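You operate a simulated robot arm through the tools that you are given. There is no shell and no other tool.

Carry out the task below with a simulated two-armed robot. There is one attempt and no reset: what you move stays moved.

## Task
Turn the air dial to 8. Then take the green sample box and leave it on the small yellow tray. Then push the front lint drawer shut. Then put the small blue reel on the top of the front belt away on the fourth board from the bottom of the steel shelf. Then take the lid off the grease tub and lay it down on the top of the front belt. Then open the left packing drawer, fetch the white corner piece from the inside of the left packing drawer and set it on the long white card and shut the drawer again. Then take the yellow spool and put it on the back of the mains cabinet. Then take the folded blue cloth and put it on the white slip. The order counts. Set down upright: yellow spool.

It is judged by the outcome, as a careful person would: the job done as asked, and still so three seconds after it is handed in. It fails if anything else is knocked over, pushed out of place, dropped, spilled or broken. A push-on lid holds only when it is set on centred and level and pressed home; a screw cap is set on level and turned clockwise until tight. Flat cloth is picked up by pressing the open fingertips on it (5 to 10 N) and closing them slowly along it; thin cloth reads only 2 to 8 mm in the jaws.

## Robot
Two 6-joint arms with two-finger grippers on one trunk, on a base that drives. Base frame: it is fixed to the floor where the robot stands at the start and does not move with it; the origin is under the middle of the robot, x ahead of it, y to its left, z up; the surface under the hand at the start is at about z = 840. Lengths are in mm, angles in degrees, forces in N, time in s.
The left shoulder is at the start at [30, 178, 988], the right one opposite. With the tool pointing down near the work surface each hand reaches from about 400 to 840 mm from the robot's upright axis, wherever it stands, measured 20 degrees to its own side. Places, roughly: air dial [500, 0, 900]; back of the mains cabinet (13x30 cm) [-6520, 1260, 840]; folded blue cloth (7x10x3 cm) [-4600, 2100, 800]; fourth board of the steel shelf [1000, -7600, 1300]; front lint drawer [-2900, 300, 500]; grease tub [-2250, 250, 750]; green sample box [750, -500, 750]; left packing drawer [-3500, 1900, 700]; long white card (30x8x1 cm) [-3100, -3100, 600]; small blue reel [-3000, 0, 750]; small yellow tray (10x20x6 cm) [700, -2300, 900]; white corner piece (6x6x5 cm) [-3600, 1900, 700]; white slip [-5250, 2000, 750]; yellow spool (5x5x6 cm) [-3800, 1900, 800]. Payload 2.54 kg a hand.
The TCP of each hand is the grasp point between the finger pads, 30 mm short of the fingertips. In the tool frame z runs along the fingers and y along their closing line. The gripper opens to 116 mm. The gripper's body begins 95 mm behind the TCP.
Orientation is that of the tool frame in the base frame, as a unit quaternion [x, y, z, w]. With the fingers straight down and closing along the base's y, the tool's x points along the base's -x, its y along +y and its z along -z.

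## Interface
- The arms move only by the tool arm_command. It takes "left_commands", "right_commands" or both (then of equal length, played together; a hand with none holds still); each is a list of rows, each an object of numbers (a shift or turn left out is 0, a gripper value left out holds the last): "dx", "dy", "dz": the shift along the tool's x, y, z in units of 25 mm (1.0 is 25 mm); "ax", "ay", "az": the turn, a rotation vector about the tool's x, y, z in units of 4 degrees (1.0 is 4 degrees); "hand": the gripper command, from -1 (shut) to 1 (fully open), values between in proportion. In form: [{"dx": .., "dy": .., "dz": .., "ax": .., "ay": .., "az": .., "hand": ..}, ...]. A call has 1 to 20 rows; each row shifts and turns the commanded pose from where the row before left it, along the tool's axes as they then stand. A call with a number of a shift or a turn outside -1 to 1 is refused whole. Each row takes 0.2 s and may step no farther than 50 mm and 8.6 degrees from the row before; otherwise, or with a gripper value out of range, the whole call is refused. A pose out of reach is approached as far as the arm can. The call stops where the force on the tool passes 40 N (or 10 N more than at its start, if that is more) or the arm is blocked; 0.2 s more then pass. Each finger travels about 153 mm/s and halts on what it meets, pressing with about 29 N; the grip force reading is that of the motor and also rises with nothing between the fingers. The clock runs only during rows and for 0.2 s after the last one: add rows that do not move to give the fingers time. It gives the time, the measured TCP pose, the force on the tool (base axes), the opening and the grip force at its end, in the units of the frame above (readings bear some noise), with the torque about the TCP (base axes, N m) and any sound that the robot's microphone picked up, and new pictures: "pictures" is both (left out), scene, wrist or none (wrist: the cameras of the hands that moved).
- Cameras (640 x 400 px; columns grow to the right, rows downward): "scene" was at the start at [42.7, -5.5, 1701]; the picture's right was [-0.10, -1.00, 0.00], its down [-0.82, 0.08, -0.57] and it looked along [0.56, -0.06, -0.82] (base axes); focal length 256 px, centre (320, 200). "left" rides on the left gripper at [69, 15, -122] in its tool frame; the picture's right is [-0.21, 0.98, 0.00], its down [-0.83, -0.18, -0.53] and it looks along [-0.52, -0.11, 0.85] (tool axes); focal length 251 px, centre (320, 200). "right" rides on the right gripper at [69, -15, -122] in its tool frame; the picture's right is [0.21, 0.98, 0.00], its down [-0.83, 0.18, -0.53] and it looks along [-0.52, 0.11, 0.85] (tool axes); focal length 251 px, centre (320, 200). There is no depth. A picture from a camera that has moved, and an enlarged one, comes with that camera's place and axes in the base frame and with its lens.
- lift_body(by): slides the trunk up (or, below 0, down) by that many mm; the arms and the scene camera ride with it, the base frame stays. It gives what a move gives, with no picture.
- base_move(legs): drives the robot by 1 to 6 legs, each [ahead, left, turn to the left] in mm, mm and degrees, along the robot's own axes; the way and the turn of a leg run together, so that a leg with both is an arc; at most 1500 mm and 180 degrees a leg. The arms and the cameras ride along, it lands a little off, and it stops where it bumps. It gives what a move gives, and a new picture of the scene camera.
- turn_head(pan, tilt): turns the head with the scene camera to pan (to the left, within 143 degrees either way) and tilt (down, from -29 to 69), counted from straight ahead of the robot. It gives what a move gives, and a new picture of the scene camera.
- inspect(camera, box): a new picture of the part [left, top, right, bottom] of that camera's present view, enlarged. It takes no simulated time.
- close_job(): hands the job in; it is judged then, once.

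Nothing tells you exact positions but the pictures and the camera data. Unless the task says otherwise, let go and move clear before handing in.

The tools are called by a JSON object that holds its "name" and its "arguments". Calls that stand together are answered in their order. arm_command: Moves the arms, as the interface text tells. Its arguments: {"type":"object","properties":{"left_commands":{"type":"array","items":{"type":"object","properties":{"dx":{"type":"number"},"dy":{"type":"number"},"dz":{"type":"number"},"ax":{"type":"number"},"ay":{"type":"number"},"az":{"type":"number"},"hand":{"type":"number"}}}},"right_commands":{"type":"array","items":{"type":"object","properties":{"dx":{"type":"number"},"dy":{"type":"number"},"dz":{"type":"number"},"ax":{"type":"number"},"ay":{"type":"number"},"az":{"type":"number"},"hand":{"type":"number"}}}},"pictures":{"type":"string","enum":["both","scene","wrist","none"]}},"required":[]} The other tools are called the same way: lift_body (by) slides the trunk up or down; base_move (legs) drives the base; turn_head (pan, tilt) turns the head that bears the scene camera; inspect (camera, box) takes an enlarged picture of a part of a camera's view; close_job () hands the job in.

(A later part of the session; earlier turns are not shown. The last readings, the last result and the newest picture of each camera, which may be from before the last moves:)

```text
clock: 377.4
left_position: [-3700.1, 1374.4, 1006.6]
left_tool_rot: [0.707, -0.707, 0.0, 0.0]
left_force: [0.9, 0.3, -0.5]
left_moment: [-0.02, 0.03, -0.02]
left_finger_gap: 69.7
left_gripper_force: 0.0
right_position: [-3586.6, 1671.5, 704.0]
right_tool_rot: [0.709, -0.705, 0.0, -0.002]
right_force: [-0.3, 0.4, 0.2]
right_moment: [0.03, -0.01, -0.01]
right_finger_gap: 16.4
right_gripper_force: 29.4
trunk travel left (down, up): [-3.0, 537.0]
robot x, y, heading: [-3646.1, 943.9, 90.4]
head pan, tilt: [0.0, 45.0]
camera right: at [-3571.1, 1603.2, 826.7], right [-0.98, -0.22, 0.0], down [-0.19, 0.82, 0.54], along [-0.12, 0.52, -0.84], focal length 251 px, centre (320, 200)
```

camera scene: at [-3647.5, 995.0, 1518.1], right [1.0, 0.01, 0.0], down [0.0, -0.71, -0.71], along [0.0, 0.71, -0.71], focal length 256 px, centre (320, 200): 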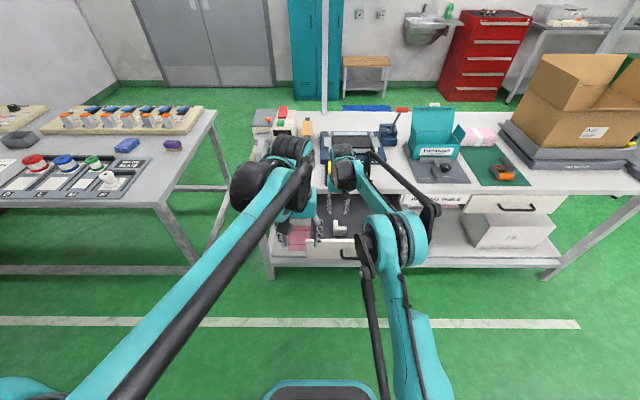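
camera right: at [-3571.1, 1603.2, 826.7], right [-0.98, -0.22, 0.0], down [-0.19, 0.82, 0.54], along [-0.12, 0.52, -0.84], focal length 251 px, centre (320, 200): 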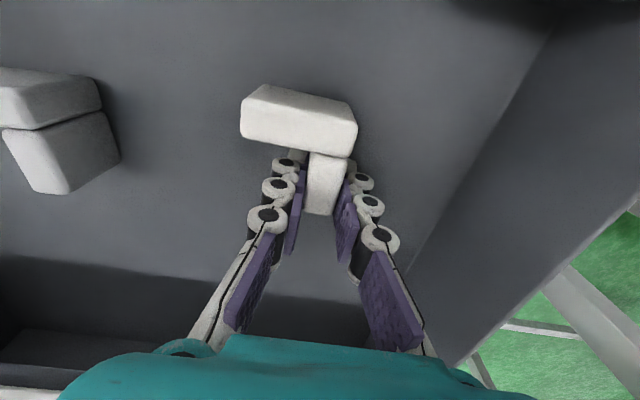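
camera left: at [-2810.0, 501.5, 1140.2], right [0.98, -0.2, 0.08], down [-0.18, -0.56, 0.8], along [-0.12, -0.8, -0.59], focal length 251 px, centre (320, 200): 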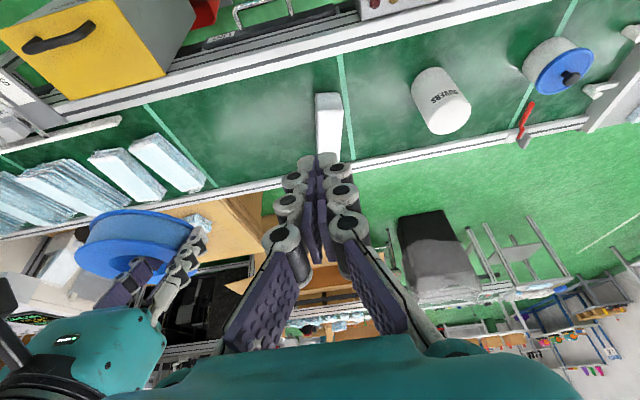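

The leg is held at 16 mm. I'll lift it out carefully.

{"name": "arm_command", "arguments": {"right_commands": [{"dz": -0.3}, {"dz": -0.6}, {"dz": -0.9}, {"dz": -0.9}, {"dz": -0.9}, {"dz": -0.9}, {"dz": -0.9}, {"dz": -0.9}, {"dz": -0.9}, {"dz": -0.9}, {"dz": -0.9}, {"dz": -0.9}, {"dz": -0.9}, {}], "pictures": "both"}}

```text
clock: 380.4
left_position: [-3701.6, 1373.9, 1006.5]
left_tool_rot: [0.708, -0.707, 0.0, 0.0]
left_force: [-0.1, 0.1, -0.1]
left_moment: [0.01, 0.01, -0.03]
left_finger_gap: 69.9
left_gripper_force: 0.1
right_position: [-3588.0, 1672.1, 974.8]
right_tool_rot: [0.709, -0.705, -0.001, -0.002]
right_force: [0.1, -0.3, 0.4]
right_moment: [0.01, -0.01, 0.0]
right_finger_gap: 16.5
right_gripper_force: 29.0
trunk travel left (down, up): [-3.0, 537.0]
robot x, y, heading: [-3653.5, 941.2, 90.5]
head pan, tilt: [0.0, 45.0]
camera scene: at [-3647.6, 995.3, 1518.1], right [1.0, 0.01, 0.0], down [0.0, -0.71, -0.71], along [0.0, 0.71, -0.71], focal length 256 px, centre (320, 200)
camera right: at [-3572.6, 1602.8, 1096.9], right [-0.98, -0.22, 0.0], down [-0.19, 0.82, 0.54], along [-0.12, 0.52, -0.84], focal length 251 px, centre (320, 200)
```

scene: 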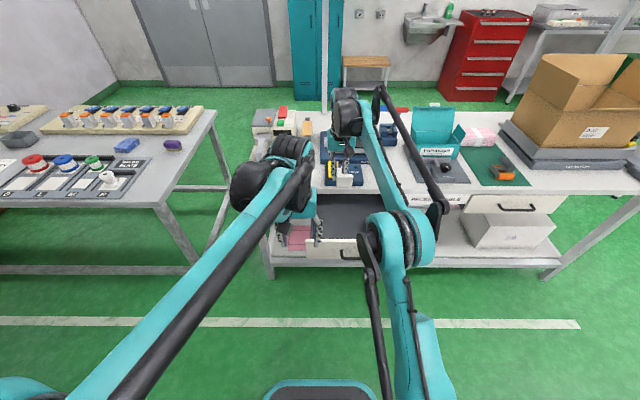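
right: 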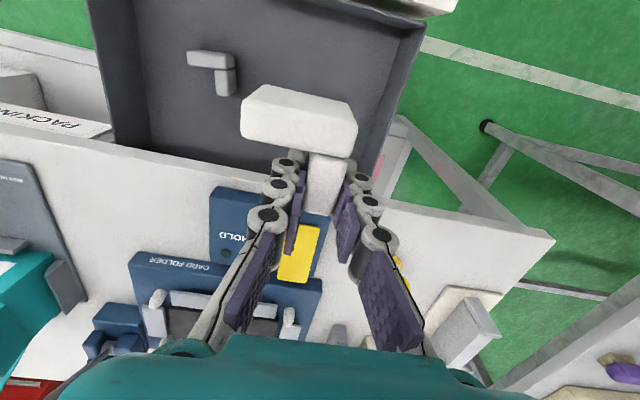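

The white corner piece is out and steady. I'll retract and drive to the long white card, which seems to lie on a carton near [−3150, −3000].

{"name": "arm_command", "arguments": {"right_commands": [{"dx": 1}, {"dx": 1}, {"dx": 1}, {"dx": 1}, {"dx": 1}, {"dx": 1}, {"dx": 1}, {"dx": 1}, {"dx": 1}, {"dx": 0.5}, {}], "pictures": "none"}}

{"name": "turn_head", "arguments": {"pan": 0, "tilt": 30}}

{"name": "base_move", "arguments": {"legs": [[-60, 0, -0.5], [0, -1500, 0], [0, -1500, 0], [0, -250, 0], [0, 0, 90]]}}

```text
clock: 382.9
left_position: [-3701.2, 1374.6, 1005.5]
left_tool_rot: [0.708, -0.707, 0.001, 0.0]
left_force: [0.2, -0.2, 0.9]
left_moment: [-0.03, -0.01, 0.01]
left_finger_gap: 69.7
left_gripper_force: 0.1
right_position: [-3585.6, 1434.3, 974.4]
right_tool_rot: [0.71, -0.704, 0.0, -0.002]
right_force: [0.1, 0.7, -0.3]
right_moment: [0.02, 0.01, -0.03]
right_finger_gap: 16.4
right_gripper_force: 29.1
trunk travel left (down, up): [-3.0, 537.0]
robot x, y, heading: [-3650.9, 940.1, 90.6]
head pan, tilt: [0.0, 45.0]
```

```text
clock: 383.6
left_position: [-3701.2, 1374.3, 1006.2]
left_tool_rot: [-0.707, 0.707, 0.0, 0.0]
left_force: [-0.6, 0.0, -0.8]
left_moment: [0.01, -0.01, -0.03]
left_finger_gap: 69.7
left_gripper_force: 0.1
right_position: [-3585.5, 1434.1, 973.8]
right_tool_rot: [0.71, -0.705, 0.0, -0.002]
right_force: [0.4, -0.1, 0.7]
right_moment: [-0.01, -0.01, 0.02]
right_finger_gap: 16.4
right_gripper_force: 29.1
trunk travel left (down, up): [-3.0, 537.0]
robot x, y, heading: [-3648.5, 940.3, 90.2]
head pan, tilt: [0.0, 30.0]
camera scene: at [-3647.6, 1004.3, 1540.6], right [1.0, 0.01, 0.0], down [0.0, -0.5, -0.87], along [-0.01, 0.87, -0.5], focal length 256 px, centre (320, 200)
```

scene: 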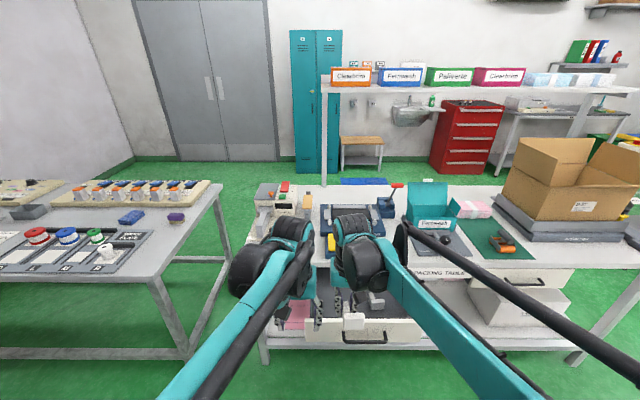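

```text
clock: 403.8
left_position: [-842.8, 793.7, 1006.0]
left_tool_rot: [1.0, -0.01, -0.001, -0.001]
left_force: [-0.1, 0.3, 0.1]
left_moment: [-0.03, 0.0, 0.0]
left_finger_gap: 69.4
left_gripper_force: 0.1
right_position: [-899.9, 909.9, 973.6]
right_tool_rot: [1.0, -0.007, -0.002, -0.001]
right_force: [0.5, 0.1, 0.6]
right_moment: [-0.02, -0.02, -0.01]
right_finger_gap: 16.3
right_gripper_force: 28.9
trunk travel left (down, up): [-3.0, 537.0]
robot x, y, heading: [-407.7, 839.2, 179.1]
head pan, tilt: [0.0, 30.0]
camera scene: at [-469.1, 839.7, 1540.7], right [0.01, 1.0, 0.0], down [0.5, -0.01, -0.87], along [-0.87, 0.01, -0.5], focal length 256 px, centre (320, 200)
```

scene: 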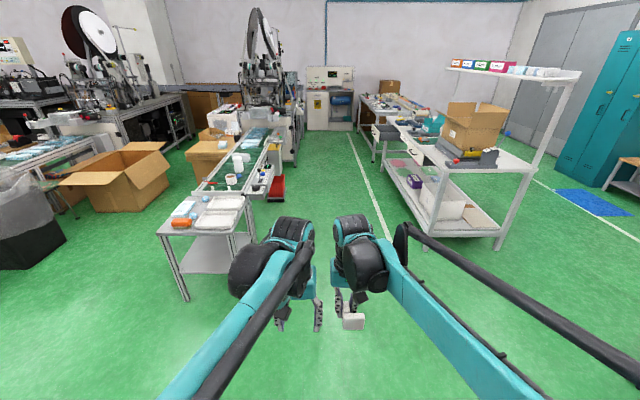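

{"name": "base_move", "arguments": {"legs": [[0, 0, 0.9], [0, 1500, 0], [0, 1500, 0], [0, 1050, 0]]}}

```text
clock: 423.6
left_position: [-865.3, -3268.0, 1007.2]
left_tool_rot: [1.0, -0.001, -0.001, 0.0]
left_force: [1.2, 0.2, 0.1]
left_moment: [-0.02, -0.02, -0.02]
left_finger_gap: 69.5
left_gripper_force: 0.0
right_position: [-924.4, -3153.0, 974.5]
right_tool_rot: [1.0, 0.002, -0.002, 0.0]
right_force: [0.6, -0.3, 0.1]
right_moment: [0.0, 0.03, -0.02]
right_finger_gap: 16.7
right_gripper_force: 28.7
trunk travel left (down, up): [-3.0, 537.0]
robot x, y, heading: [-433.1, -3219.8, -179.8]
head pan, tilt: [0.0, 30.0]
camera scene: at [-492.1, -3216.6, 1540.7], right [0.0, 1.0, 0.0], down [0.5, 0.0, -0.87], along [-0.87, 0.0, -0.5], focal length 256 px, centre (320, 200)
```

scene: 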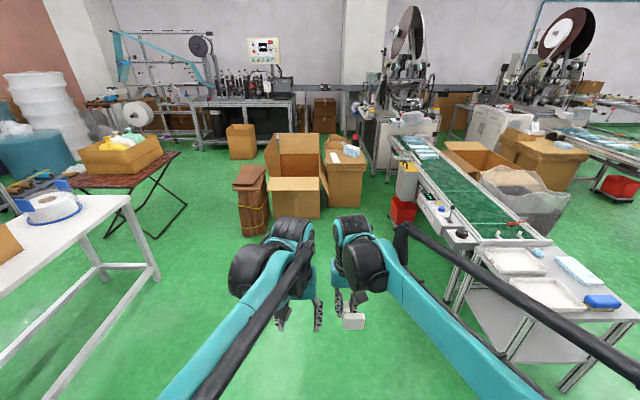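

{"name": "inspect", "arguments": {"camera": "scene", "box": [220, 110, 420, 240]}}

{"name": "base_move", "arguments": {"legs": [[1450, 0, 0]]}}

{"name": "inspect", "arguments": {"camera": "scene", "box": [240, 160, 440, 290]}}

```text
3.08 times, centred on (320, 175) of scene
camera zoom: at [-492.1, -3216.6, 1540.7], right [0.0, 1.0, 0.0], down [0.5, 0.0, -0.87], along [-0.87, 0.0, -0.5], focal length 786 px, centre (320, 277)
```

zoom: 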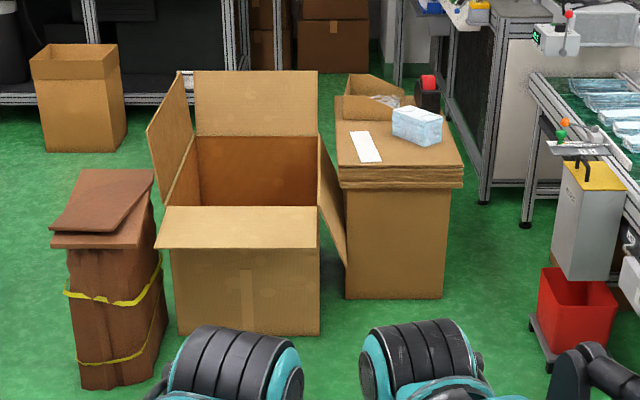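

```text
clock: 430.8
left_position: [-2301.2, -3258.3, 1006.4]
left_tool_rot: [1.0, -0.007, -0.001, 0.001]
left_force: [0.3, 0.8, -0.7]
left_moment: [0.01, -0.02, 0.01]
left_finger_gap: 69.6
left_gripper_force: 0.1
right_position: [-2361.1, -3142.5, 974.1]
right_tool_rot: [1.0, -0.005, -0.002, -0.001]
right_force: [-0.6, 0.8, 0.5]
right_moment: [0.0, 0.03, 0.03]
right_finger_gap: 16.5
right_gripper_force: 28.8
trunk travel left (down, up): [-3.0, 537.0]
robot x, y, heading: [-1870.2, -3215.9, 179.3]
head pan, tilt: [0.0, 30.0]
camera scene: at [-1929.0, -3210.3, 1540.7], right [0.01, 1.0, 0.0], down [0.5, 0.0, -0.87], along [-0.87, 0.01, -0.5], focal length 256 px, centre (320, 200)
```

scene: 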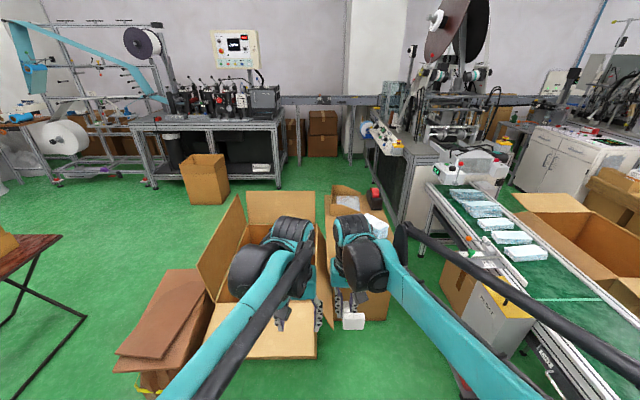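

```text
3.08 times, centred on (340, 225) of scene
camera zoom: at [-1929.0, -3210.3, 1540.7], right [0.01, 1.0, 0.0], down [0.5, 0.0, -0.87], along [-0.87, 0.01, -0.5], focal length 786 px, centre (258, 123)
```

zoom: 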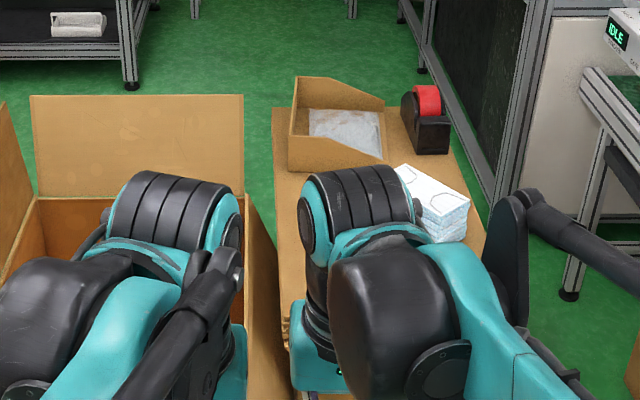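

The card lies on a cardboard stack, centred about [−3043, −3063, 585], long axis roughly along x. I'll drive nearer, keeping clear of the open carton.

{"name": "base_move", "arguments": {"legs": [[0, -90, 0.7], [380, 0, 0]]}}

{"name": "turn_head", "arguments": {"pan": -8, "tilt": 50}}

{"name": "inspect", "arguments": {"camera": "right", "box": [0, 0, 640, 400]}}

{"name": "inspect", "arguments": {"camera": "left", "box": [0, 0, 640, 400]}}

```text
clock: 433.9
left_position: [-2673.7, -3176.7, 1007.3]
left_tool_rot: [1.0, 0.002, 0.0, 0.0]
left_force: [-0.5, -0.2, -0.3]
left_moment: [-0.02, -0.02, 0.03]
left_finger_gap: 69.6
left_gripper_force: 0.1
right_position: [-2733.8, -3060.5, 972.4]
right_tool_rot: [1.0, 0.004, 0.0, -0.001]
right_force: [0.0, -1.1, -0.2]
right_moment: [-0.01, -0.05, 0.0]
right_finger_gap: 16.1
right_gripper_force: 28.2
trunk travel left (down, up): [-3.0, 537.0]
robot x, y, heading: [-2241.6, -3123.8, -179.5]
head pan, tilt: [0.0, 30.0]
camera scene: at [-2301.2, -3122.6, 1540.6], right [-0.01, 1.0, 0.0], down [0.5, 0.0, -0.87], along [-0.87, -0.01, -0.5], focal length 256 px, centre (320, 200)
```

scene: 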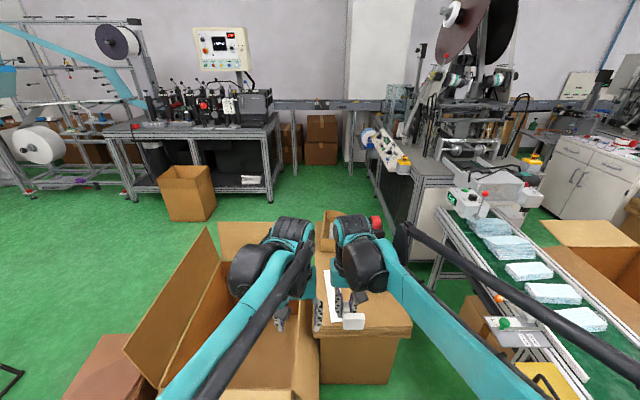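

```text
clock: 434.7
left_position: [-2674.6, -3176.0, 1006.8]
left_tool_rot: [1.0, 0.001, -0.001, -0.001]
left_force: [-0.4, 0.1, 0.4]
left_moment: [0.02, 0.01, 0.0]
left_finger_gap: 69.4
left_gripper_force: 0.1
right_position: [-2732.9, -3061.3, 973.4]
right_tool_rot: [1.0, 0.003, -0.003, -0.001]
right_force: [0.1, -0.4, -0.7]
right_moment: [-0.01, -0.01, -0.03]
right_finger_gap: 16.5
right_gripper_force: 29.2
trunk travel left (down, up): [-3.0, 537.0]
robot x, y, heading: [-2242.7, -3124.7, -179.6]
head pan, tilt: [-8.0, 50.0]
camera scene: at [-2286.1, -3111.8, 1511.2], right [0.13, 0.99, 0.0], down [0.76, -0.1, -0.64], along [-0.64, 0.09, -0.77], focal length 256 px, centre (320, 200)
```

scene: 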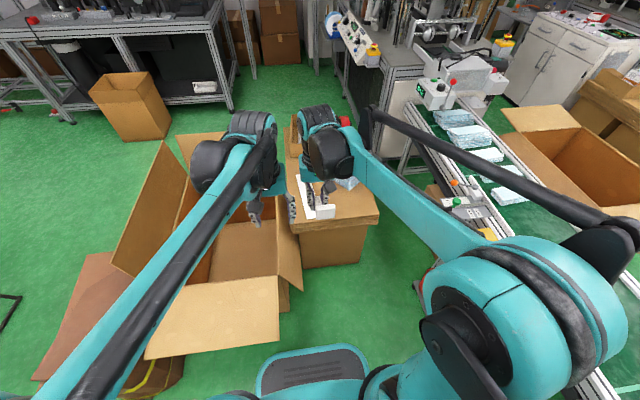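

```text
1.00 times, centred on (320, 200) of right (not enlarged: the box is as wide or as high as the picture)
camera zoom: at [-2663.3, -3044.6, 1095.7], right [0.22, -0.98, 0.0], down [-0.82, -0.19, 0.54], along [-0.52, -0.12, -0.84], focal length 251 px, centre (320, 200)
```

zoom: 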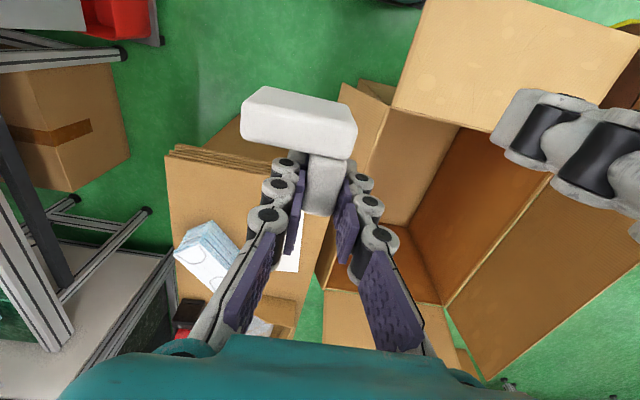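

```text
1.00 times, centred on (320, 200) of left (not enlarged: the box is as wide or as high as the picture)
camera zoom: at [-2603.0, -3190.8, 1128.3], right [-0.21, -0.98, 0.0], down [-0.83, 0.18, 0.53], along [-0.52, 0.11, -0.84], focal length 251 px, centre (320, 200)
```

zoom: 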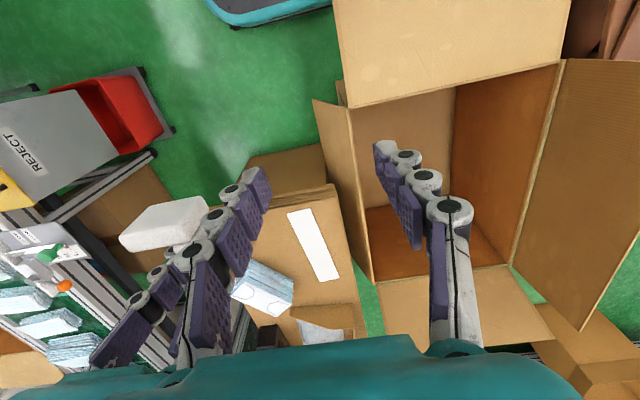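

{"name": "inspect", "arguments": {"camera": "left", "box": [240, 180, 380, 300]}}

{"name": "inspect", "arguments": {"camera": "scene", "box": [260, 150, 400, 240]}}

```text
3.33 times, centred on (310, 240) of left
camera zoom: at [-2603.0, -3190.8, 1128.3], right [-0.21, -0.98, 0.0], down [-0.83, 0.18, 0.53], along [-0.52, 0.11, -0.84], focal length 838 px, centre (353, 67)
```

zoom: 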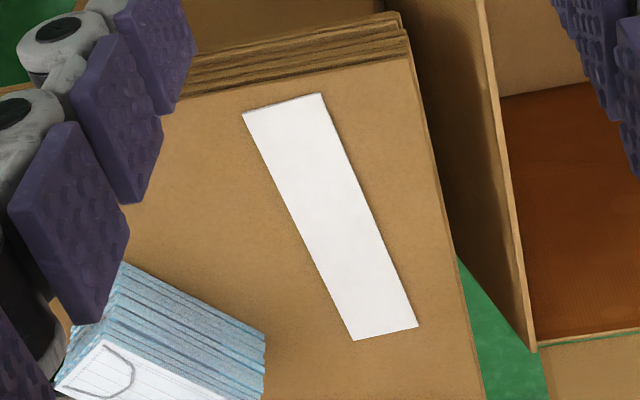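

```text
4.44 times, centred on (330, 195) of scene
camera zoom: at [-2286.1, -3111.8, 1511.2], right [0.13, 0.99, 0.0], down [0.76, -0.1, -0.64], along [-0.64, 0.09, -0.77], focal length 1136 px, centre (276, 222)
```

zoom: 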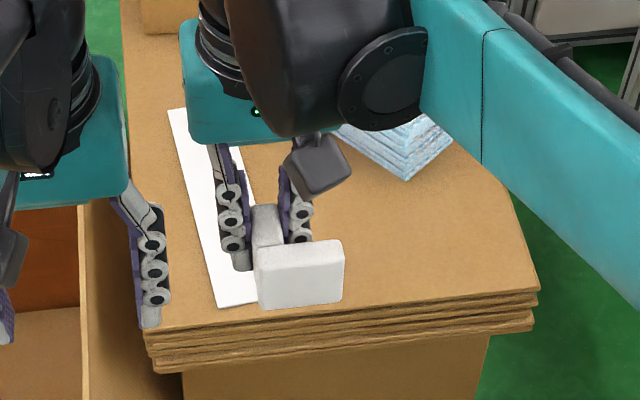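

{"name": "arm_command", "arguments": {"right_commands": [{"dx": -0.903, "dy": 0.067, "dz": 0.6}, {"dx": -0.903, "dy": 0.067, "dz": 0.6}, {"dx": -0.903, "dy": 0.067, "dz": 0.8}, {"dx": -0.903, "dy": 0.067, "dz": 0.9}, {"dx": -0.903, "dy": 0.067, "dz": 1}, {"dx": -0.903, "dy": 0.067, "dz": 1}, {"dx": -0.903, "dy": 0.067, "dz": 1}, {"dx": -0.903, "dy": 0.067, "dz": 1}, {"dx": -0.903, "dy": 0.067, "dz": 1}, {"dx": -0.903, "dy": 0.067, "dz": 1}, {"dx": -0.903, "dy": 0.067, "dz": 1}, {"dx": -0.903, "dy": 0.067, "dz": 1}, {"az": -0.75}, {"az": -0.75}, {}]}}

{"name": "inspect", "arguments": {"camera": "left", "box": [220, 180, 380, 300]}}

{"name": "inspect", "arguments": {"camera": "scene", "box": [260, 130, 400, 240]}}

```text
clock: 437.9
left_position: [-2673.5, -3176.4, 1006.4]
left_tool_rot: [1.0, 0.001, -0.001, 0.0]
left_force: [-0.2, -0.2, -0.6]
left_moment: [0.01, -0.01, 0.0]
left_finger_gap: 69.5
left_gripper_force: 0.0
right_position: [-3005.7, -3084.4, 703.4]
right_tool_rot: [0.998, 0.056, -0.002, -0.001]
right_force: [0.0, -0.5, -0.3]
right_moment: [-0.02, 0.02, 0.0]
right_finger_gap: 16.5
right_gripper_force: 29.0
trunk travel left (down, up): [-3.0, 537.0]
robot x, y, heading: [-2239.2, -3123.9, -179.6]
head pan, tilt: [-8.0, 50.0]
camera scene: at [-2286.2, -3111.8, 1511.2], right [0.13, 0.99, 0.0], down [0.76, -0.1, -0.64], along [-0.64, 0.09, -0.77], focal length 256 px, centre (320, 200)
camera right: at [-2937.4, -3060.2, 824.7], right [0.32, -0.95, 0.0], down [-0.8, -0.27, 0.54], along [-0.51, -0.17, -0.84], focal length 251 px, centre (320, 200)
```

scene: 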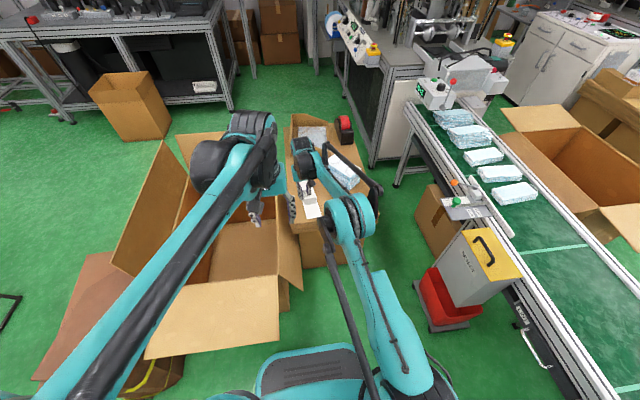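
right: 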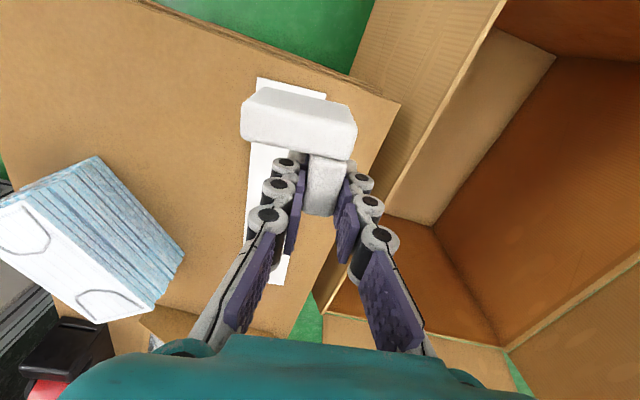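

```text
3.33 times, centred on (300, 240) of left
camera zoom: at [-2603.0, -3190.8, 1128.3], right [-0.21, -0.98, 0.0], down [-0.83, 0.18, 0.53], along [-0.52, 0.11, -0.84], focal length 838 px, centre (387, 67)
```

zoom: 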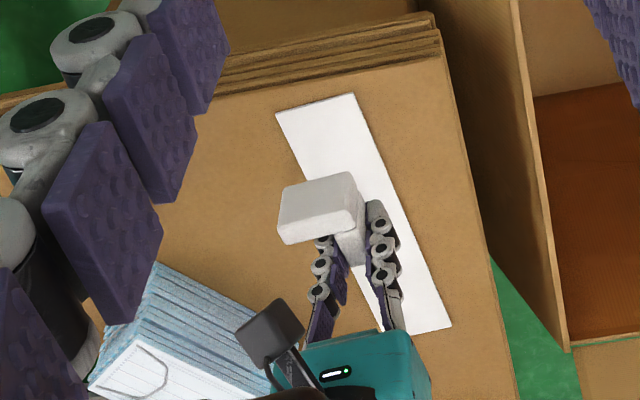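

```text
3.64 times, centred on (330, 185) of scene
camera zoom: at [-2286.2, -3111.8, 1511.2], right [0.13, 0.99, 0.0], down [0.76, -0.1, -0.64], along [-0.64, 0.09, -0.77], focal length 929 px, centre (284, 254)
```

zoom: 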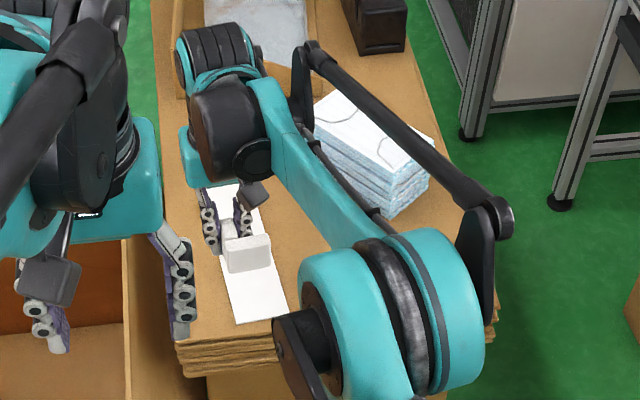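

Combining the three views, the card's top is at z ≈ 560, with its near end centred at [−2975, −3048]. I'll shift the piece over the card and lower.

{"name": "arm_command", "arguments": {"right_commands": [{"dx": -0.82, "dy": -0.59}, {"dz": 0.8}, {"dz": 0.8}, {"dz": 0.8}, {}]}}

{"name": "inspect", "arguments": {"camera": "left", "box": [220, 180, 380, 300]}}

{"name": "inspect", "arguments": {"camera": "scene", "box": [260, 130, 400, 240]}}

```text
clock: 439.1
left_position: [-2672.4, -3176.2, 1006.3]
left_tool_rot: [1.0, 0.001, -0.001, 0.0]
left_force: [-0.1, -0.4, -0.5]
left_moment: [-0.03, 0.01, -0.01]
left_finger_gap: 69.8
left_gripper_force: 0.1
right_position: [-3024.0, -3069.7, 643.7]
right_tool_rot: [0.998, 0.056, -0.002, -0.001]
right_force: [0.1, 0.2, -0.3]
right_moment: [0.0, -0.01, 0.01]
right_finger_gap: 16.4
right_gripper_force: 29.4
right hand out of reach, approached as far as the arm can: row 4
trunk travel left (down, up): [-3.0, 537.0]
robot x, y, heading: [-2238.9, -3121.4, -179.4]
head pan, tilt: [-8.0, 50.0]
camera scene: at [-2286.2, -3111.8, 1511.2], right [0.13, 0.99, 0.0], down [0.76, -0.1, -0.64], along [-0.64, 0.09, -0.77], focal length 256 px, centre (320, 200)
camera right: at [-2955.7, -3046.9, 765.4], right [0.32, -0.95, 0.0], down [-0.8, -0.27, 0.54], along [-0.51, -0.17, -0.84], focal length 251 px, centre (320, 200)
```

scene: 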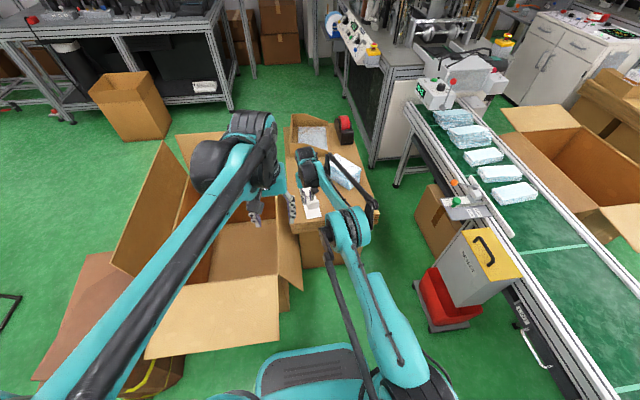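
right: 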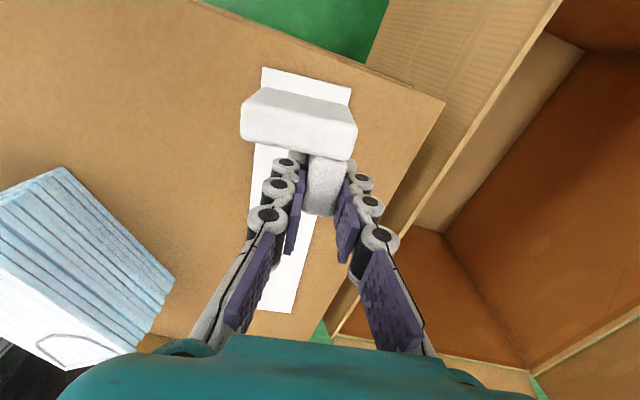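

```text
3.33 times, centred on (300, 240) of left
camera zoom: at [-2603.0, -3190.8, 1128.3], right [-0.21, -0.98, 0.0], down [-0.83, 0.18, 0.53], along [-0.52, 0.11, -0.84], focal length 838 px, centre (387, 67)
```

zoom: 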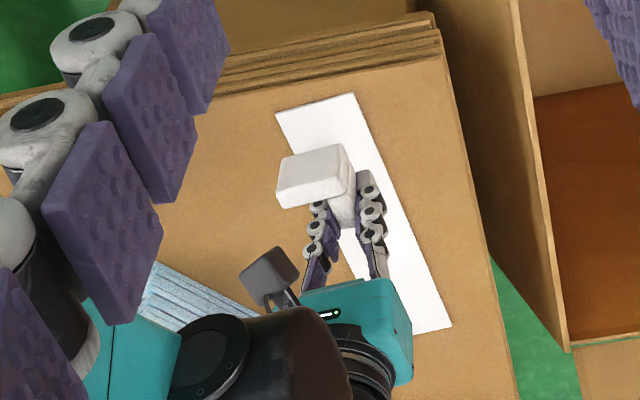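

```text
3.64 times, centred on (330, 185) of scene
camera zoom: at [-2286.2, -3111.8, 1511.2], right [0.13, 0.99, 0.0], down [0.76, -0.1, -0.64], along [-0.64, 0.09, -0.77], focal length 929 px, centre (284, 254)
```

zoom: 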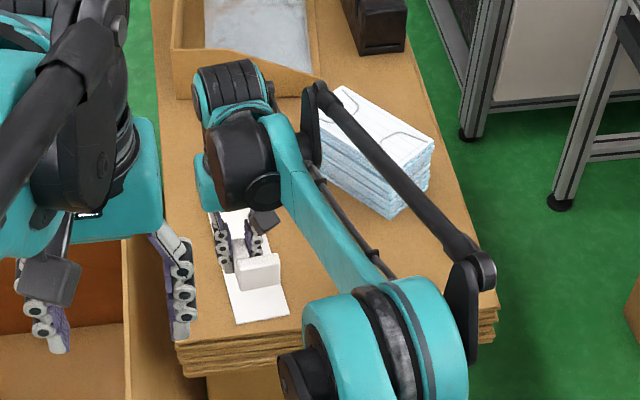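

The arm lacks reach at this stance. I'll check the floor clearance in front of the base before creeping forward.

{"name": "turn_head", "arguments": {"pan": 25, "tilt": 69}}

```text
clock: 440.1
left_position: [-2672.6, -3176.0, 1007.0]
left_tool_rot: [1.0, 0.001, -0.001, 0.001]
left_force: [-0.4, -0.5, -0.6]
left_moment: [0.03, -0.04, 0.01]
left_finger_gap: 69.7
left_gripper_force: 0.1
right_position: [-3023.8, -3071.4, 644.7]
right_tool_rot: [0.998, 0.056, -0.002, -0.001]
right_force: [-0.4, -0.8, 0.1]
right_moment: [-0.02, 0.01, -0.02]
right_finger_gap: 16.2
right_gripper_force: 30.1
trunk travel left (down, up): [-3.0, 537.0]
robot x, y, heading: [-2239.6, -3125.2, -179.6]
head pan, tilt: [25.0, 68.8]
camera scene: at [-2260.4, -3145.9, 1489.2], right [-0.43, 0.9, 0.0], down [0.84, 0.4, -0.36], along [-0.33, -0.16, -0.93], focal length 256 px, centre (320, 200)
```

scene: 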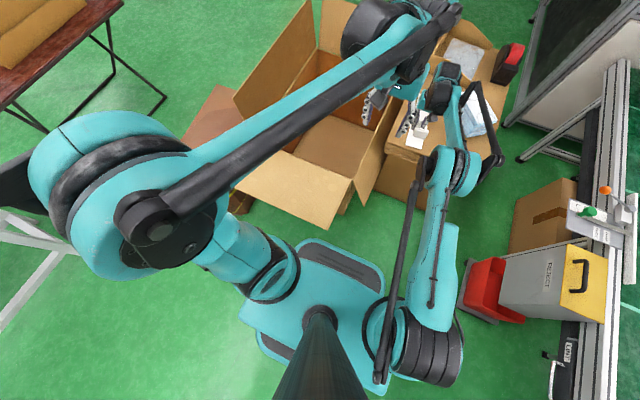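

The base is close to a carton flap, so I won't go forward. The hand is only ~4 mm short of my aim, and this spot (38 mm in from the card's end) is fine; I'll try lowering here.

{"name": "arm_command", "arguments": {"right_commands": [{"dz": 0.5}, {"dz": 0.4}, {}], "pictures": "wrist"}}

```text
clock: 440.9
left_position: [-2672.7, -3176.8, 1007.2]
left_tool_rot: [1.0, 0.0, 0.0, 0.0]
left_force: [0.4, -0.4, 0.7]
left_moment: [-0.01, 0.0, 0.0]
left_finger_gap: 69.4
left_gripper_force: 0.1
right_position: [-3016.0, -3068.6, 623.0]
right_tool_rot: [0.998, 0.056, -0.002, -0.001]
right_force: [0.5, 0.6, -0.2]
right_moment: [0.02, 0.0, 0.0]
right_finger_gap: 16.6
right_gripper_force: 29.0
right hand out of reach, approached as far as the arm can: row 1, 2
trunk travel left (down, up): [-3.0, 537.0]
robot x, y, heading: [-2240.2, -3123.7, -179.6]
head pan, tilt: [25.0, 68.8]
camera right: at [-2948.2, -3045.5, 745.4], right [0.32, -0.95, 0.0], down [-0.8, -0.27, 0.54], along [-0.51, -0.17, -0.84], focal length 251 px, centre (320, 200)
```

right: 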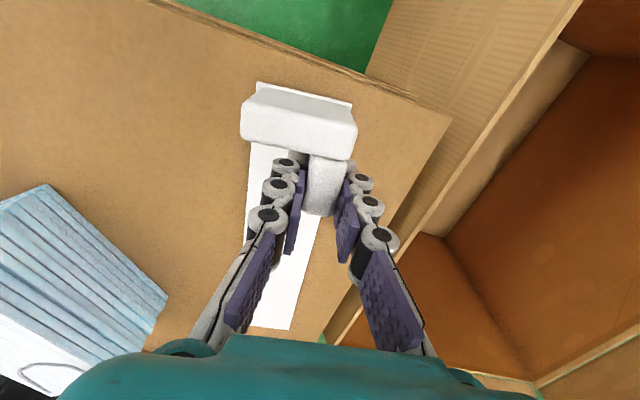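

Lowering pulls the hand back, so I'll lift, slide the base right to clear the flap, then go forward a little.

{"name": "arm_command", "arguments": {"right_commands": [{"dz": -1}, {"dz": -1}, {"dz": -1}, {"dz": -1}, {"dx": 0.9, "dz": -0.5}, {"dx": 0.9, "dz": -0.5}, {"dx": 0.9}, {"dx": 0.9}, {}], "pictures": "none"}}

{"name": "base_move", "arguments": {"legs": [[0, -165, 0]]}}

```text
clock: 442.9
left_position: [-2673.0, -3176.4, 1005.4]
left_tool_rot: [1.0, 0.001, -0.001, 0.0]
left_force: [0.0, 0.3, -0.1]
left_moment: [-0.01, 0.0, -0.01]
left_finger_gap: 69.3
left_gripper_force: 0.0
right_position: [-2926.0, -3058.5, 748.3]
right_tool_rot: [0.998, 0.056, -0.002, 0.0]
right_force: [-0.8, 0.8, -0.1]
right_moment: [-0.04, -0.02, 0.0]
right_finger_gap: 16.5
right_gripper_force: 29.0
trunk travel left (down, up): [-3.0, 537.0]
robot x, y, heading: [-2240.5, -3121.4, -179.6]
head pan, tilt: [25.0, 68.8]
```

```text
clock: 444.3
left_position: [-2674.2, -3010.0, 1006.0]
left_tool_rot: [1.0, 0.002, -0.001, 0.001]
left_force: [0.0, 0.3, -0.3]
left_moment: [-0.02, 0.01, -0.01]
left_finger_gap: 69.4
left_gripper_force: 0.1
right_position: [-2928.8, -2891.3, 747.7]
right_tool_rot: [0.998, 0.056, -0.002, 0.0]
right_force: [0.2, 0.7, -0.4]
right_moment: [-0.04, 0.01, 0.01]
right_finger_gap: 16.7
right_gripper_force: 29.1
trunk travel left (down, up): [-3.0, 537.0]
robot x, y, heading: [-2246.1, -2956.1, -179.4]
head pan, tilt: [25.0, 68.8]
camera scene: at [-2261.5, -2979.5, 1489.2], right [-0.43, 0.9, 0.0], down [0.84, 0.4, -0.36], along [-0.33, -0.16, -0.93], focal length 256 px, centre (320, 200)
```

scene: 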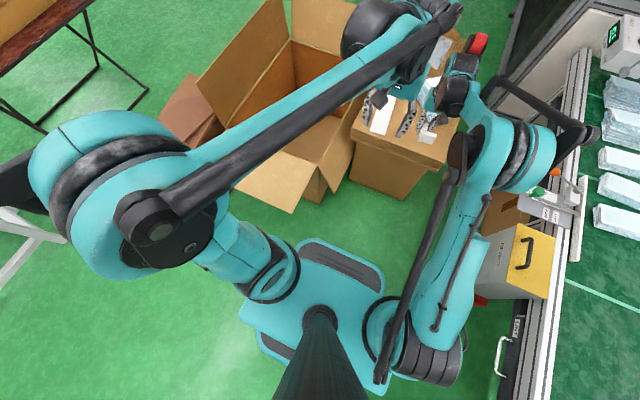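

{"name": "base_move", "arguments": {"legs": [[75, 0, -0.5]]}}

{"name": "turn_head", "arguments": {"pan": 5, "tilt": 52}}

{"name": "inspect", "arguments": {"camera": "right", "box": [0, 0, 640, 400]}}

```text
clock: 445.3
left_position: [-2752.0, -3007.3, 1004.9]
left_tool_rot: [1.0, -0.005, -0.001, 0.0]
left_force: [0.3, 0.5, -0.7]
left_moment: [0.02, -0.09, 0.03]
left_finger_gap: 69.4
left_gripper_force: 0.1
right_position: [-3003.0, -2886.9, 747.5]
right_tool_rot: [0.999, 0.052, -0.001, -0.002]
right_force: [0.2, 0.5, -0.1]
right_moment: [-0.01, -0.07, 0.01]
right_finger_gap: 16.7
right_gripper_force: 29.3
trunk travel left (down, up): [-3.0, 537.0]
robot x, y, heading: [-2317.5, -2961.6, 179.7]
head pan, tilt: [25.0, 68.8]
camera scene: at [-2338.9, -2980.7, 1489.2], right [-0.42, 0.91, 0.0], down [0.85, 0.39, -0.36], along [-0.33, -0.15, -0.93], focal length 256 px, centre (320, 200)
```

scene: 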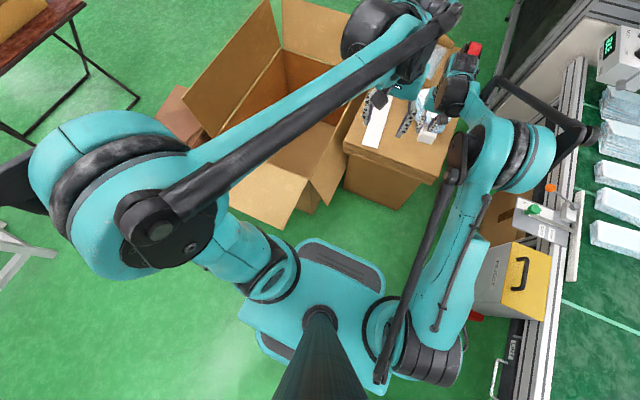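

```text
clock: 446.2
left_position: [-2749.1, -3007.9, 1005.4]
left_tool_rot: [1.0, -0.005, 0.0, 0.0]
left_force: [-0.8, 0.2, 0.4]
left_moment: [-0.01, -0.06, 0.02]
left_finger_gap: 69.7
left_gripper_force: 0.0
right_position: [-3002.5, -2886.6, 748.1]
right_tool_rot: [0.999, 0.052, -0.002, -0.001]
right_force: [-0.3, 0.6, 0.1]
right_moment: [0.01, -0.02, -0.01]
right_finger_gap: 16.5
right_gripper_force: 28.9
trunk travel left (down, up): [-3.0, 537.0]
robot x, y, heading: [-2316.5, -2958.1, 179.5]
head pan, tilt: [5.0, 52.0]
camera scene: at [-2361.2, -2963.7, 1508.5], right [-0.09, 1.0, 0.0], down [0.79, 0.07, -0.61], along [-0.61, -0.05, -0.79], focal length 256 px, centre (320, 200)
```

scene: 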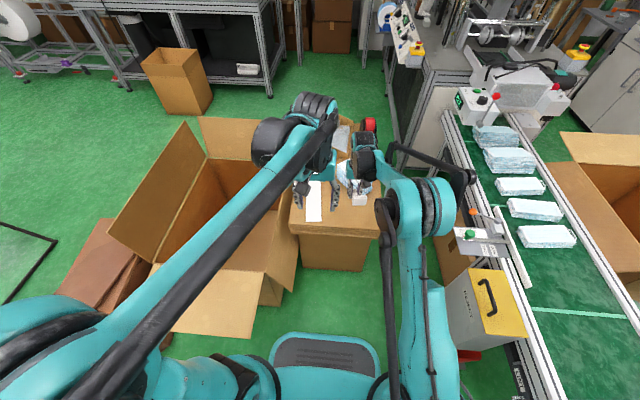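

```text
1.00 times, centred on (320, 200) of right (not enlarged: the box is as wide or as high as the picture)
camera zoom: at [-2934.2, -2863.6, 870.5], right [0.31, -0.95, 0.0], down [-0.8, -0.27, 0.54], along [-0.51, -0.17, -0.84], focal length 251 px, centre (320, 200)
```

zoom: 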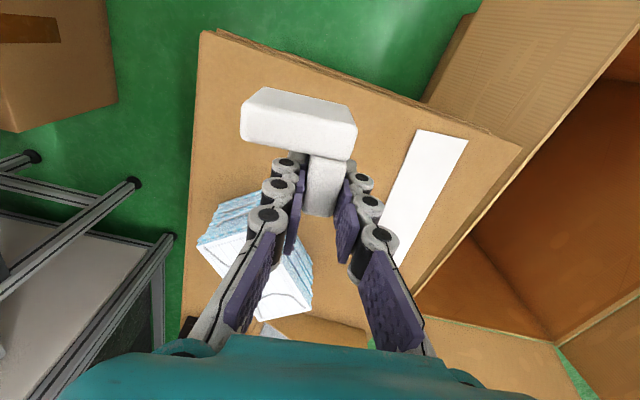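

{"name": "arm_command", "arguments": {"left_commands": [{"dy": 1, "dz": -0.5}, {"dy": 1, "dz": -0.5}, {"dy": 1, "dz": -0.5}, {"dy": 1, "dz": -0.5}, {"dy": 1, "dz": -0.5}, {"dy": 1}, {"dy": 1}, {"dy": 1}, {}], "pictures": "none"}}

{"name": "arm_command", "arguments": {"right_commands": [{"dx": -0.218, "dy": 0.909}, {"dx": -0.218, "dy": 0.909}, {"dx": -0.218, "dy": 0.909}, {"dx": -0.218, "dy": 0.909}, {"dx": -0.218, "dy": 0.909}, {"dx": -0.218, "dy": 0.909}, {"dx": -0.218, "dy": 0.909}, {"dx": -0.218, "dy": 0.909}, {"dz": 0.9}, {"dz": 0.9}, {"dz": 0.9}, {}]}}

{"name": "inspect", "arguments": {"camera": "right", "box": [200, 30, 440, 180]}}

{"name": "inspect", "arguments": {"camera": "left", "box": [0, 0, 640, 400]}}

```text
clock: 448.2
left_position: [-2750.9, -3207.4, 1069.4]
left_tool_rot: [1.0, -0.004, -0.001, 0.0]
left_force: [0.7, -0.3, -0.2]
left_moment: [-0.01, -0.03, 0.0]
left_finger_gap: 69.5
left_gripper_force: 0.1
right_position: [-3002.0, -2885.9, 749.2]
right_tool_rot: [0.999, 0.052, -0.002, -0.001]
right_force: [-0.6, -0.6, -0.5]
right_moment: [0.03, 0.02, -0.01]
right_finger_gap: 16.6
right_gripper_force: 28.5
trunk travel left (down, up): [-3.0, 537.0]
robot x, y, heading: [-2316.8, -2956.9, 179.7]
head pan, tilt: [5.0, 52.0]
```

```text
clock: 450.8
left_position: [-2750.6, -3206.4, 1069.3]
left_tool_rot: [1.0, -0.004, -0.001, 0.0]
left_force: [-0.6, 0.2, -0.2]
left_moment: [0.02, -0.03, 0.01]
left_finger_gap: 69.4
left_gripper_force: 0.1
right_position: [-3026.9, -3072.1, 682.4]
right_tool_rot: [0.999, 0.052, -0.002, -0.001]
right_force: [-0.1, -0.2, -1.2]
right_moment: [0.02, -0.03, -0.02]
right_finger_gap: 16.2
right_gripper_force: 29.4
trunk travel left (down, up): [-3.0, 537.0]
robot x, y, heading: [-2316.0, -2958.6, 180.0]
head pan, tilt: [5.0, 52.0]
camera scene: at [-2361.2, -2963.7, 1508.5], right [-0.08, 1.0, 0.0], down [0.79, 0.07, -0.62], along [-0.61, -0.05, -0.79], focal length 256 px, centre (320, 200)
camera right: at [-2959.2, -3048.9, 804.1], right [0.31, -0.95, 0.0], down [-0.8, -0.27, 0.54], along [-0.51, -0.17, -0.84], focal length 251 px, centre (320, 200)
```

scene: 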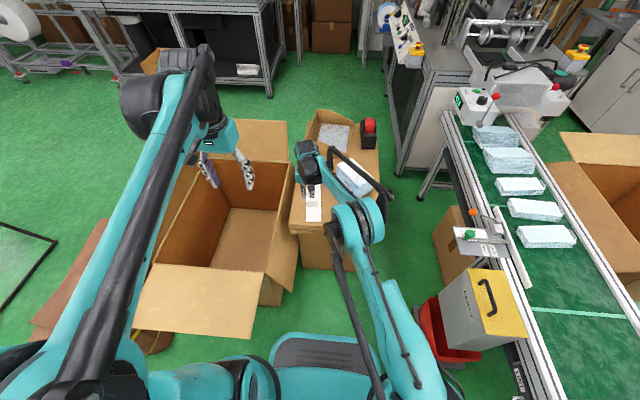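
right: 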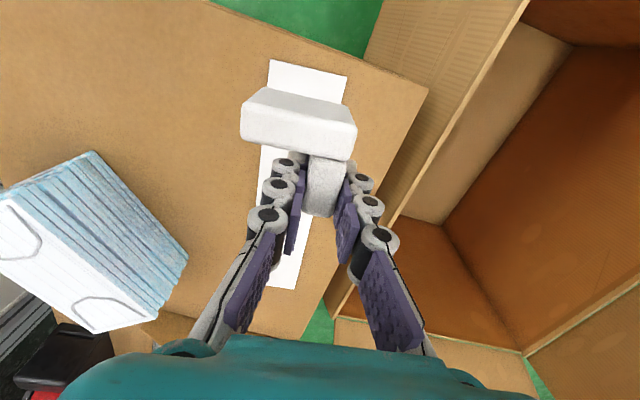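

```text
2.67 times, centred on (320, 105) of right
camera zoom: at [-2959.2, -3048.9, 804.1], right [0.31, -0.95, 0.0], down [-0.8, -0.27, 0.54], along [-0.51, -0.17, -0.84], focal length 670 px, centre (320, 453)
```

zoom: 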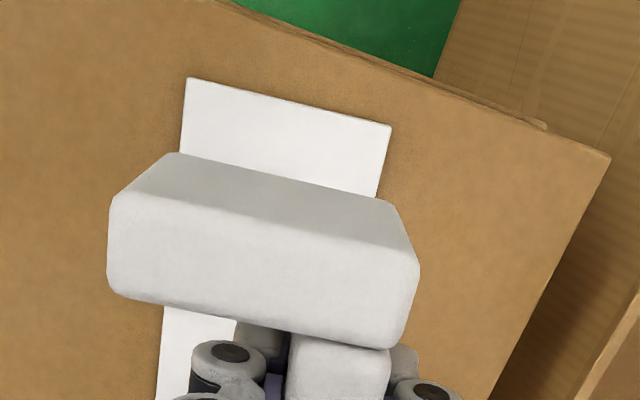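

```text
1.00 times, centred on (320, 200) of left (not enlarged: the box is as wide or as high as the picture)
camera zoom: at [-2681.3, -3222.4, 1191.2], right [-0.22, -0.97, 0.0], down [-0.82, 0.19, 0.53], along [-0.52, 0.12, -0.84], focal length 251 px, centre (320, 200)
```

zoom: 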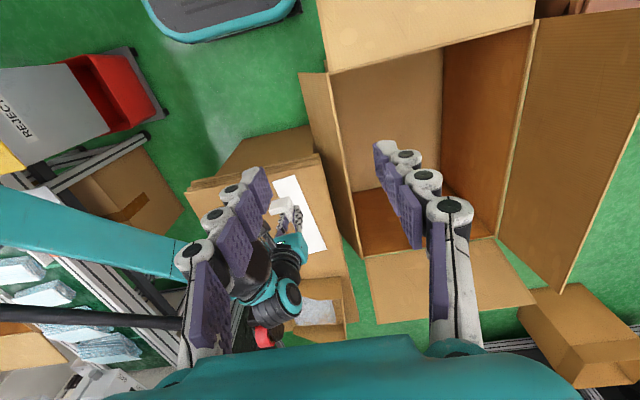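

Alignment looks right: the piece is parallel to the card and centred on it. Lowering now.

{"name": "arm_command", "arguments": {"right_commands": [{"dz": 0.8}, {"dz": 0.8}, {"dz": 0.6}, {"dz": 0.4}, {}], "pictures": "wrist"}}

{"name": "inspect", "arguments": {"camera": "right", "box": [200, 30, 440, 180]}}

```text
clock: 452.0
left_position: [-2750.4, -3207.6, 1069.1]
left_tool_rot: [1.0, -0.005, -0.001, 0.0]
left_force: [-0.1, 0.1, -0.6]
left_moment: [0.01, 0.0, -0.01]
left_finger_gap: 69.6
left_gripper_force: 0.0
right_position: [-3027.3, -3070.6, 615.9]
right_tool_rot: [0.999, 0.051, -0.002, -0.001]
right_force: [-0.3, -1.1, 0.3]
right_moment: [0.03, 0.01, 0.0]
right_finger_gap: 16.4
right_gripper_force: 28.8
trunk travel left (down, up): [-3.0, 537.0]
robot x, y, heading: [-2317.5, -2956.6, 179.9]
head pan, tilt: [5.0, 52.0]
camera right: at [-2959.9, -3049.2, 737.6], right [0.31, -0.95, 0.0], down [-0.8, -0.27, 0.54], along [-0.51, -0.17, -0.84], focal length 251 px, centre (320, 200)
```

right: 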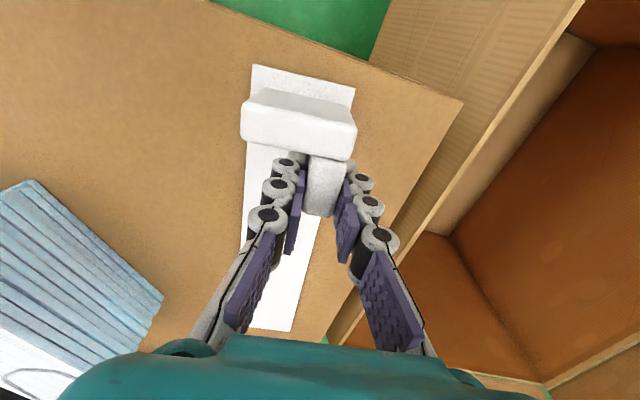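

```text
2.67 times, centred on (320, 105) of right
camera zoom: at [-2959.9, -3049.2, 737.6], right [0.31, -0.95, 0.0], down [-0.8, -0.27, 0.54], along [-0.51, -0.17, -0.84], focal length 670 px, centre (320, 453)
```

zoom: 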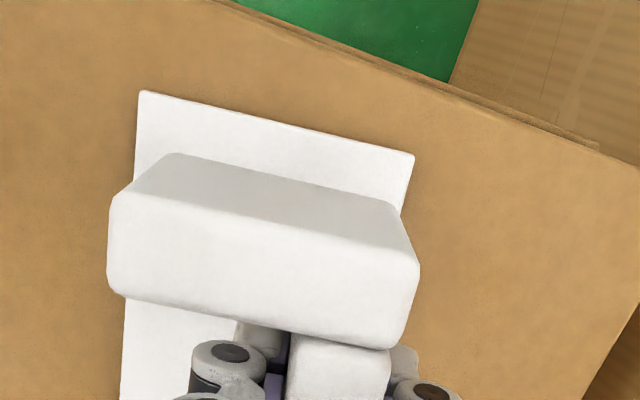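

{"name": "arm_command", "arguments": {"right_commands": [{"dz": 0.25, "dy": -0.08}, {"dz": 0.2}, {"dz": 0.12}, {"dz": 0.12}, {}], "pictures": "none"}}

```text
clock: 453.2
left_position: [-2751.3, -3208.2, 1068.3]
left_tool_rot: [1.0, -0.003, -0.001, 0.0]
left_force: [0.6, 0.2, -0.8]
left_moment: [-0.02, -0.02, -0.02]
left_finger_gap: 69.8
left_gripper_force: 0.1
right_position: [-3028.0, -3069.1, 599.0]
right_tool_rot: [0.999, 0.052, -0.002, -0.001]
right_force: [-0.9, 0.4, -0.9]
right_moment: [0.02, 0.02, 0.0]
right_finger_gap: 16.3
right_gripper_force: 29.0
trunk travel left (down, up): [-3.0, 537.0]
robot x, y, heading: [-2315.1, -2958.0, 179.7]
head pan, tilt: [5.0, 52.0]
```

{"name": "arm_command", "arguments": {"right_commands": [{"dz": 0.1}, {"dz": 0.1}, {}], "pictures": "none"}}

{"name": "arm_command", "arguments": {"right_commands": [{"dz": 0.1}, {}], "pictures": "wrist"}}

```text
clock: 454.0
left_position: [-2751.0, -3206.9, 1068.5]
left_tool_rot: [1.0, -0.004, -0.002, -0.001]
left_force: [0.9, 1.1, -1.0]
left_moment: [0.0, -0.01, 0.0]
left_finger_gap: 69.6
left_gripper_force: 0.1
right_position: [-3027.6, -3068.2, 593.9]
right_tool_rot: [0.999, 0.051, -0.002, -0.001]
right_force: [0.1, -0.3, -0.1]
right_moment: [0.0, 0.0, 0.02]
right_finger_gap: 16.5
right_gripper_force: 29.3
trunk travel left (down, up): [-3.0, 537.0]
robot x, y, heading: [-2318.7, -2958.5, 179.7]
head pan, tilt: [5.0, 52.0]
```

```text
clock: 454.6
left_position: [-2751.7, -3207.6, 1069.7]
left_tool_rot: [1.0, -0.005, -0.001, 0.001]
left_force: [-0.1, -0.7, 0.7]
left_moment: [-0.03, -0.02, 0.02]
left_finger_gap: 69.7
left_gripper_force: 0.1
right_position: [-3027.5, -3068.2, 592.2]
right_tool_rot: [0.999, 0.051, -0.003, -0.001]
right_force: [-0.2, 0.2, -0.2]
right_moment: [0.02, 0.0, -0.02]
right_finger_gap: 16.5
right_gripper_force: 28.9
trunk travel left (down, up): [-3.0, 537.0]
robot x, y, heading: [-2316.5, -2957.6, 180.0]
head pan, tilt: [5.0, 52.0]
camera right: at [-2959.1, -3045.9, 713.5], right [0.31, -0.95, 0.0], down [-0.8, -0.27, 0.54], along [-0.51, -0.17, -0.84], focal length 251 px, centre (320, 200)
```

right: 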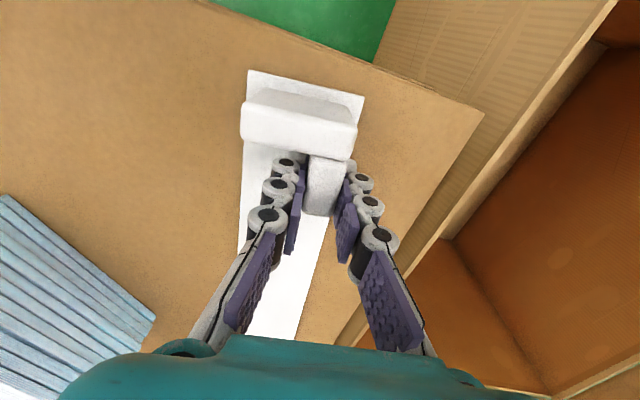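

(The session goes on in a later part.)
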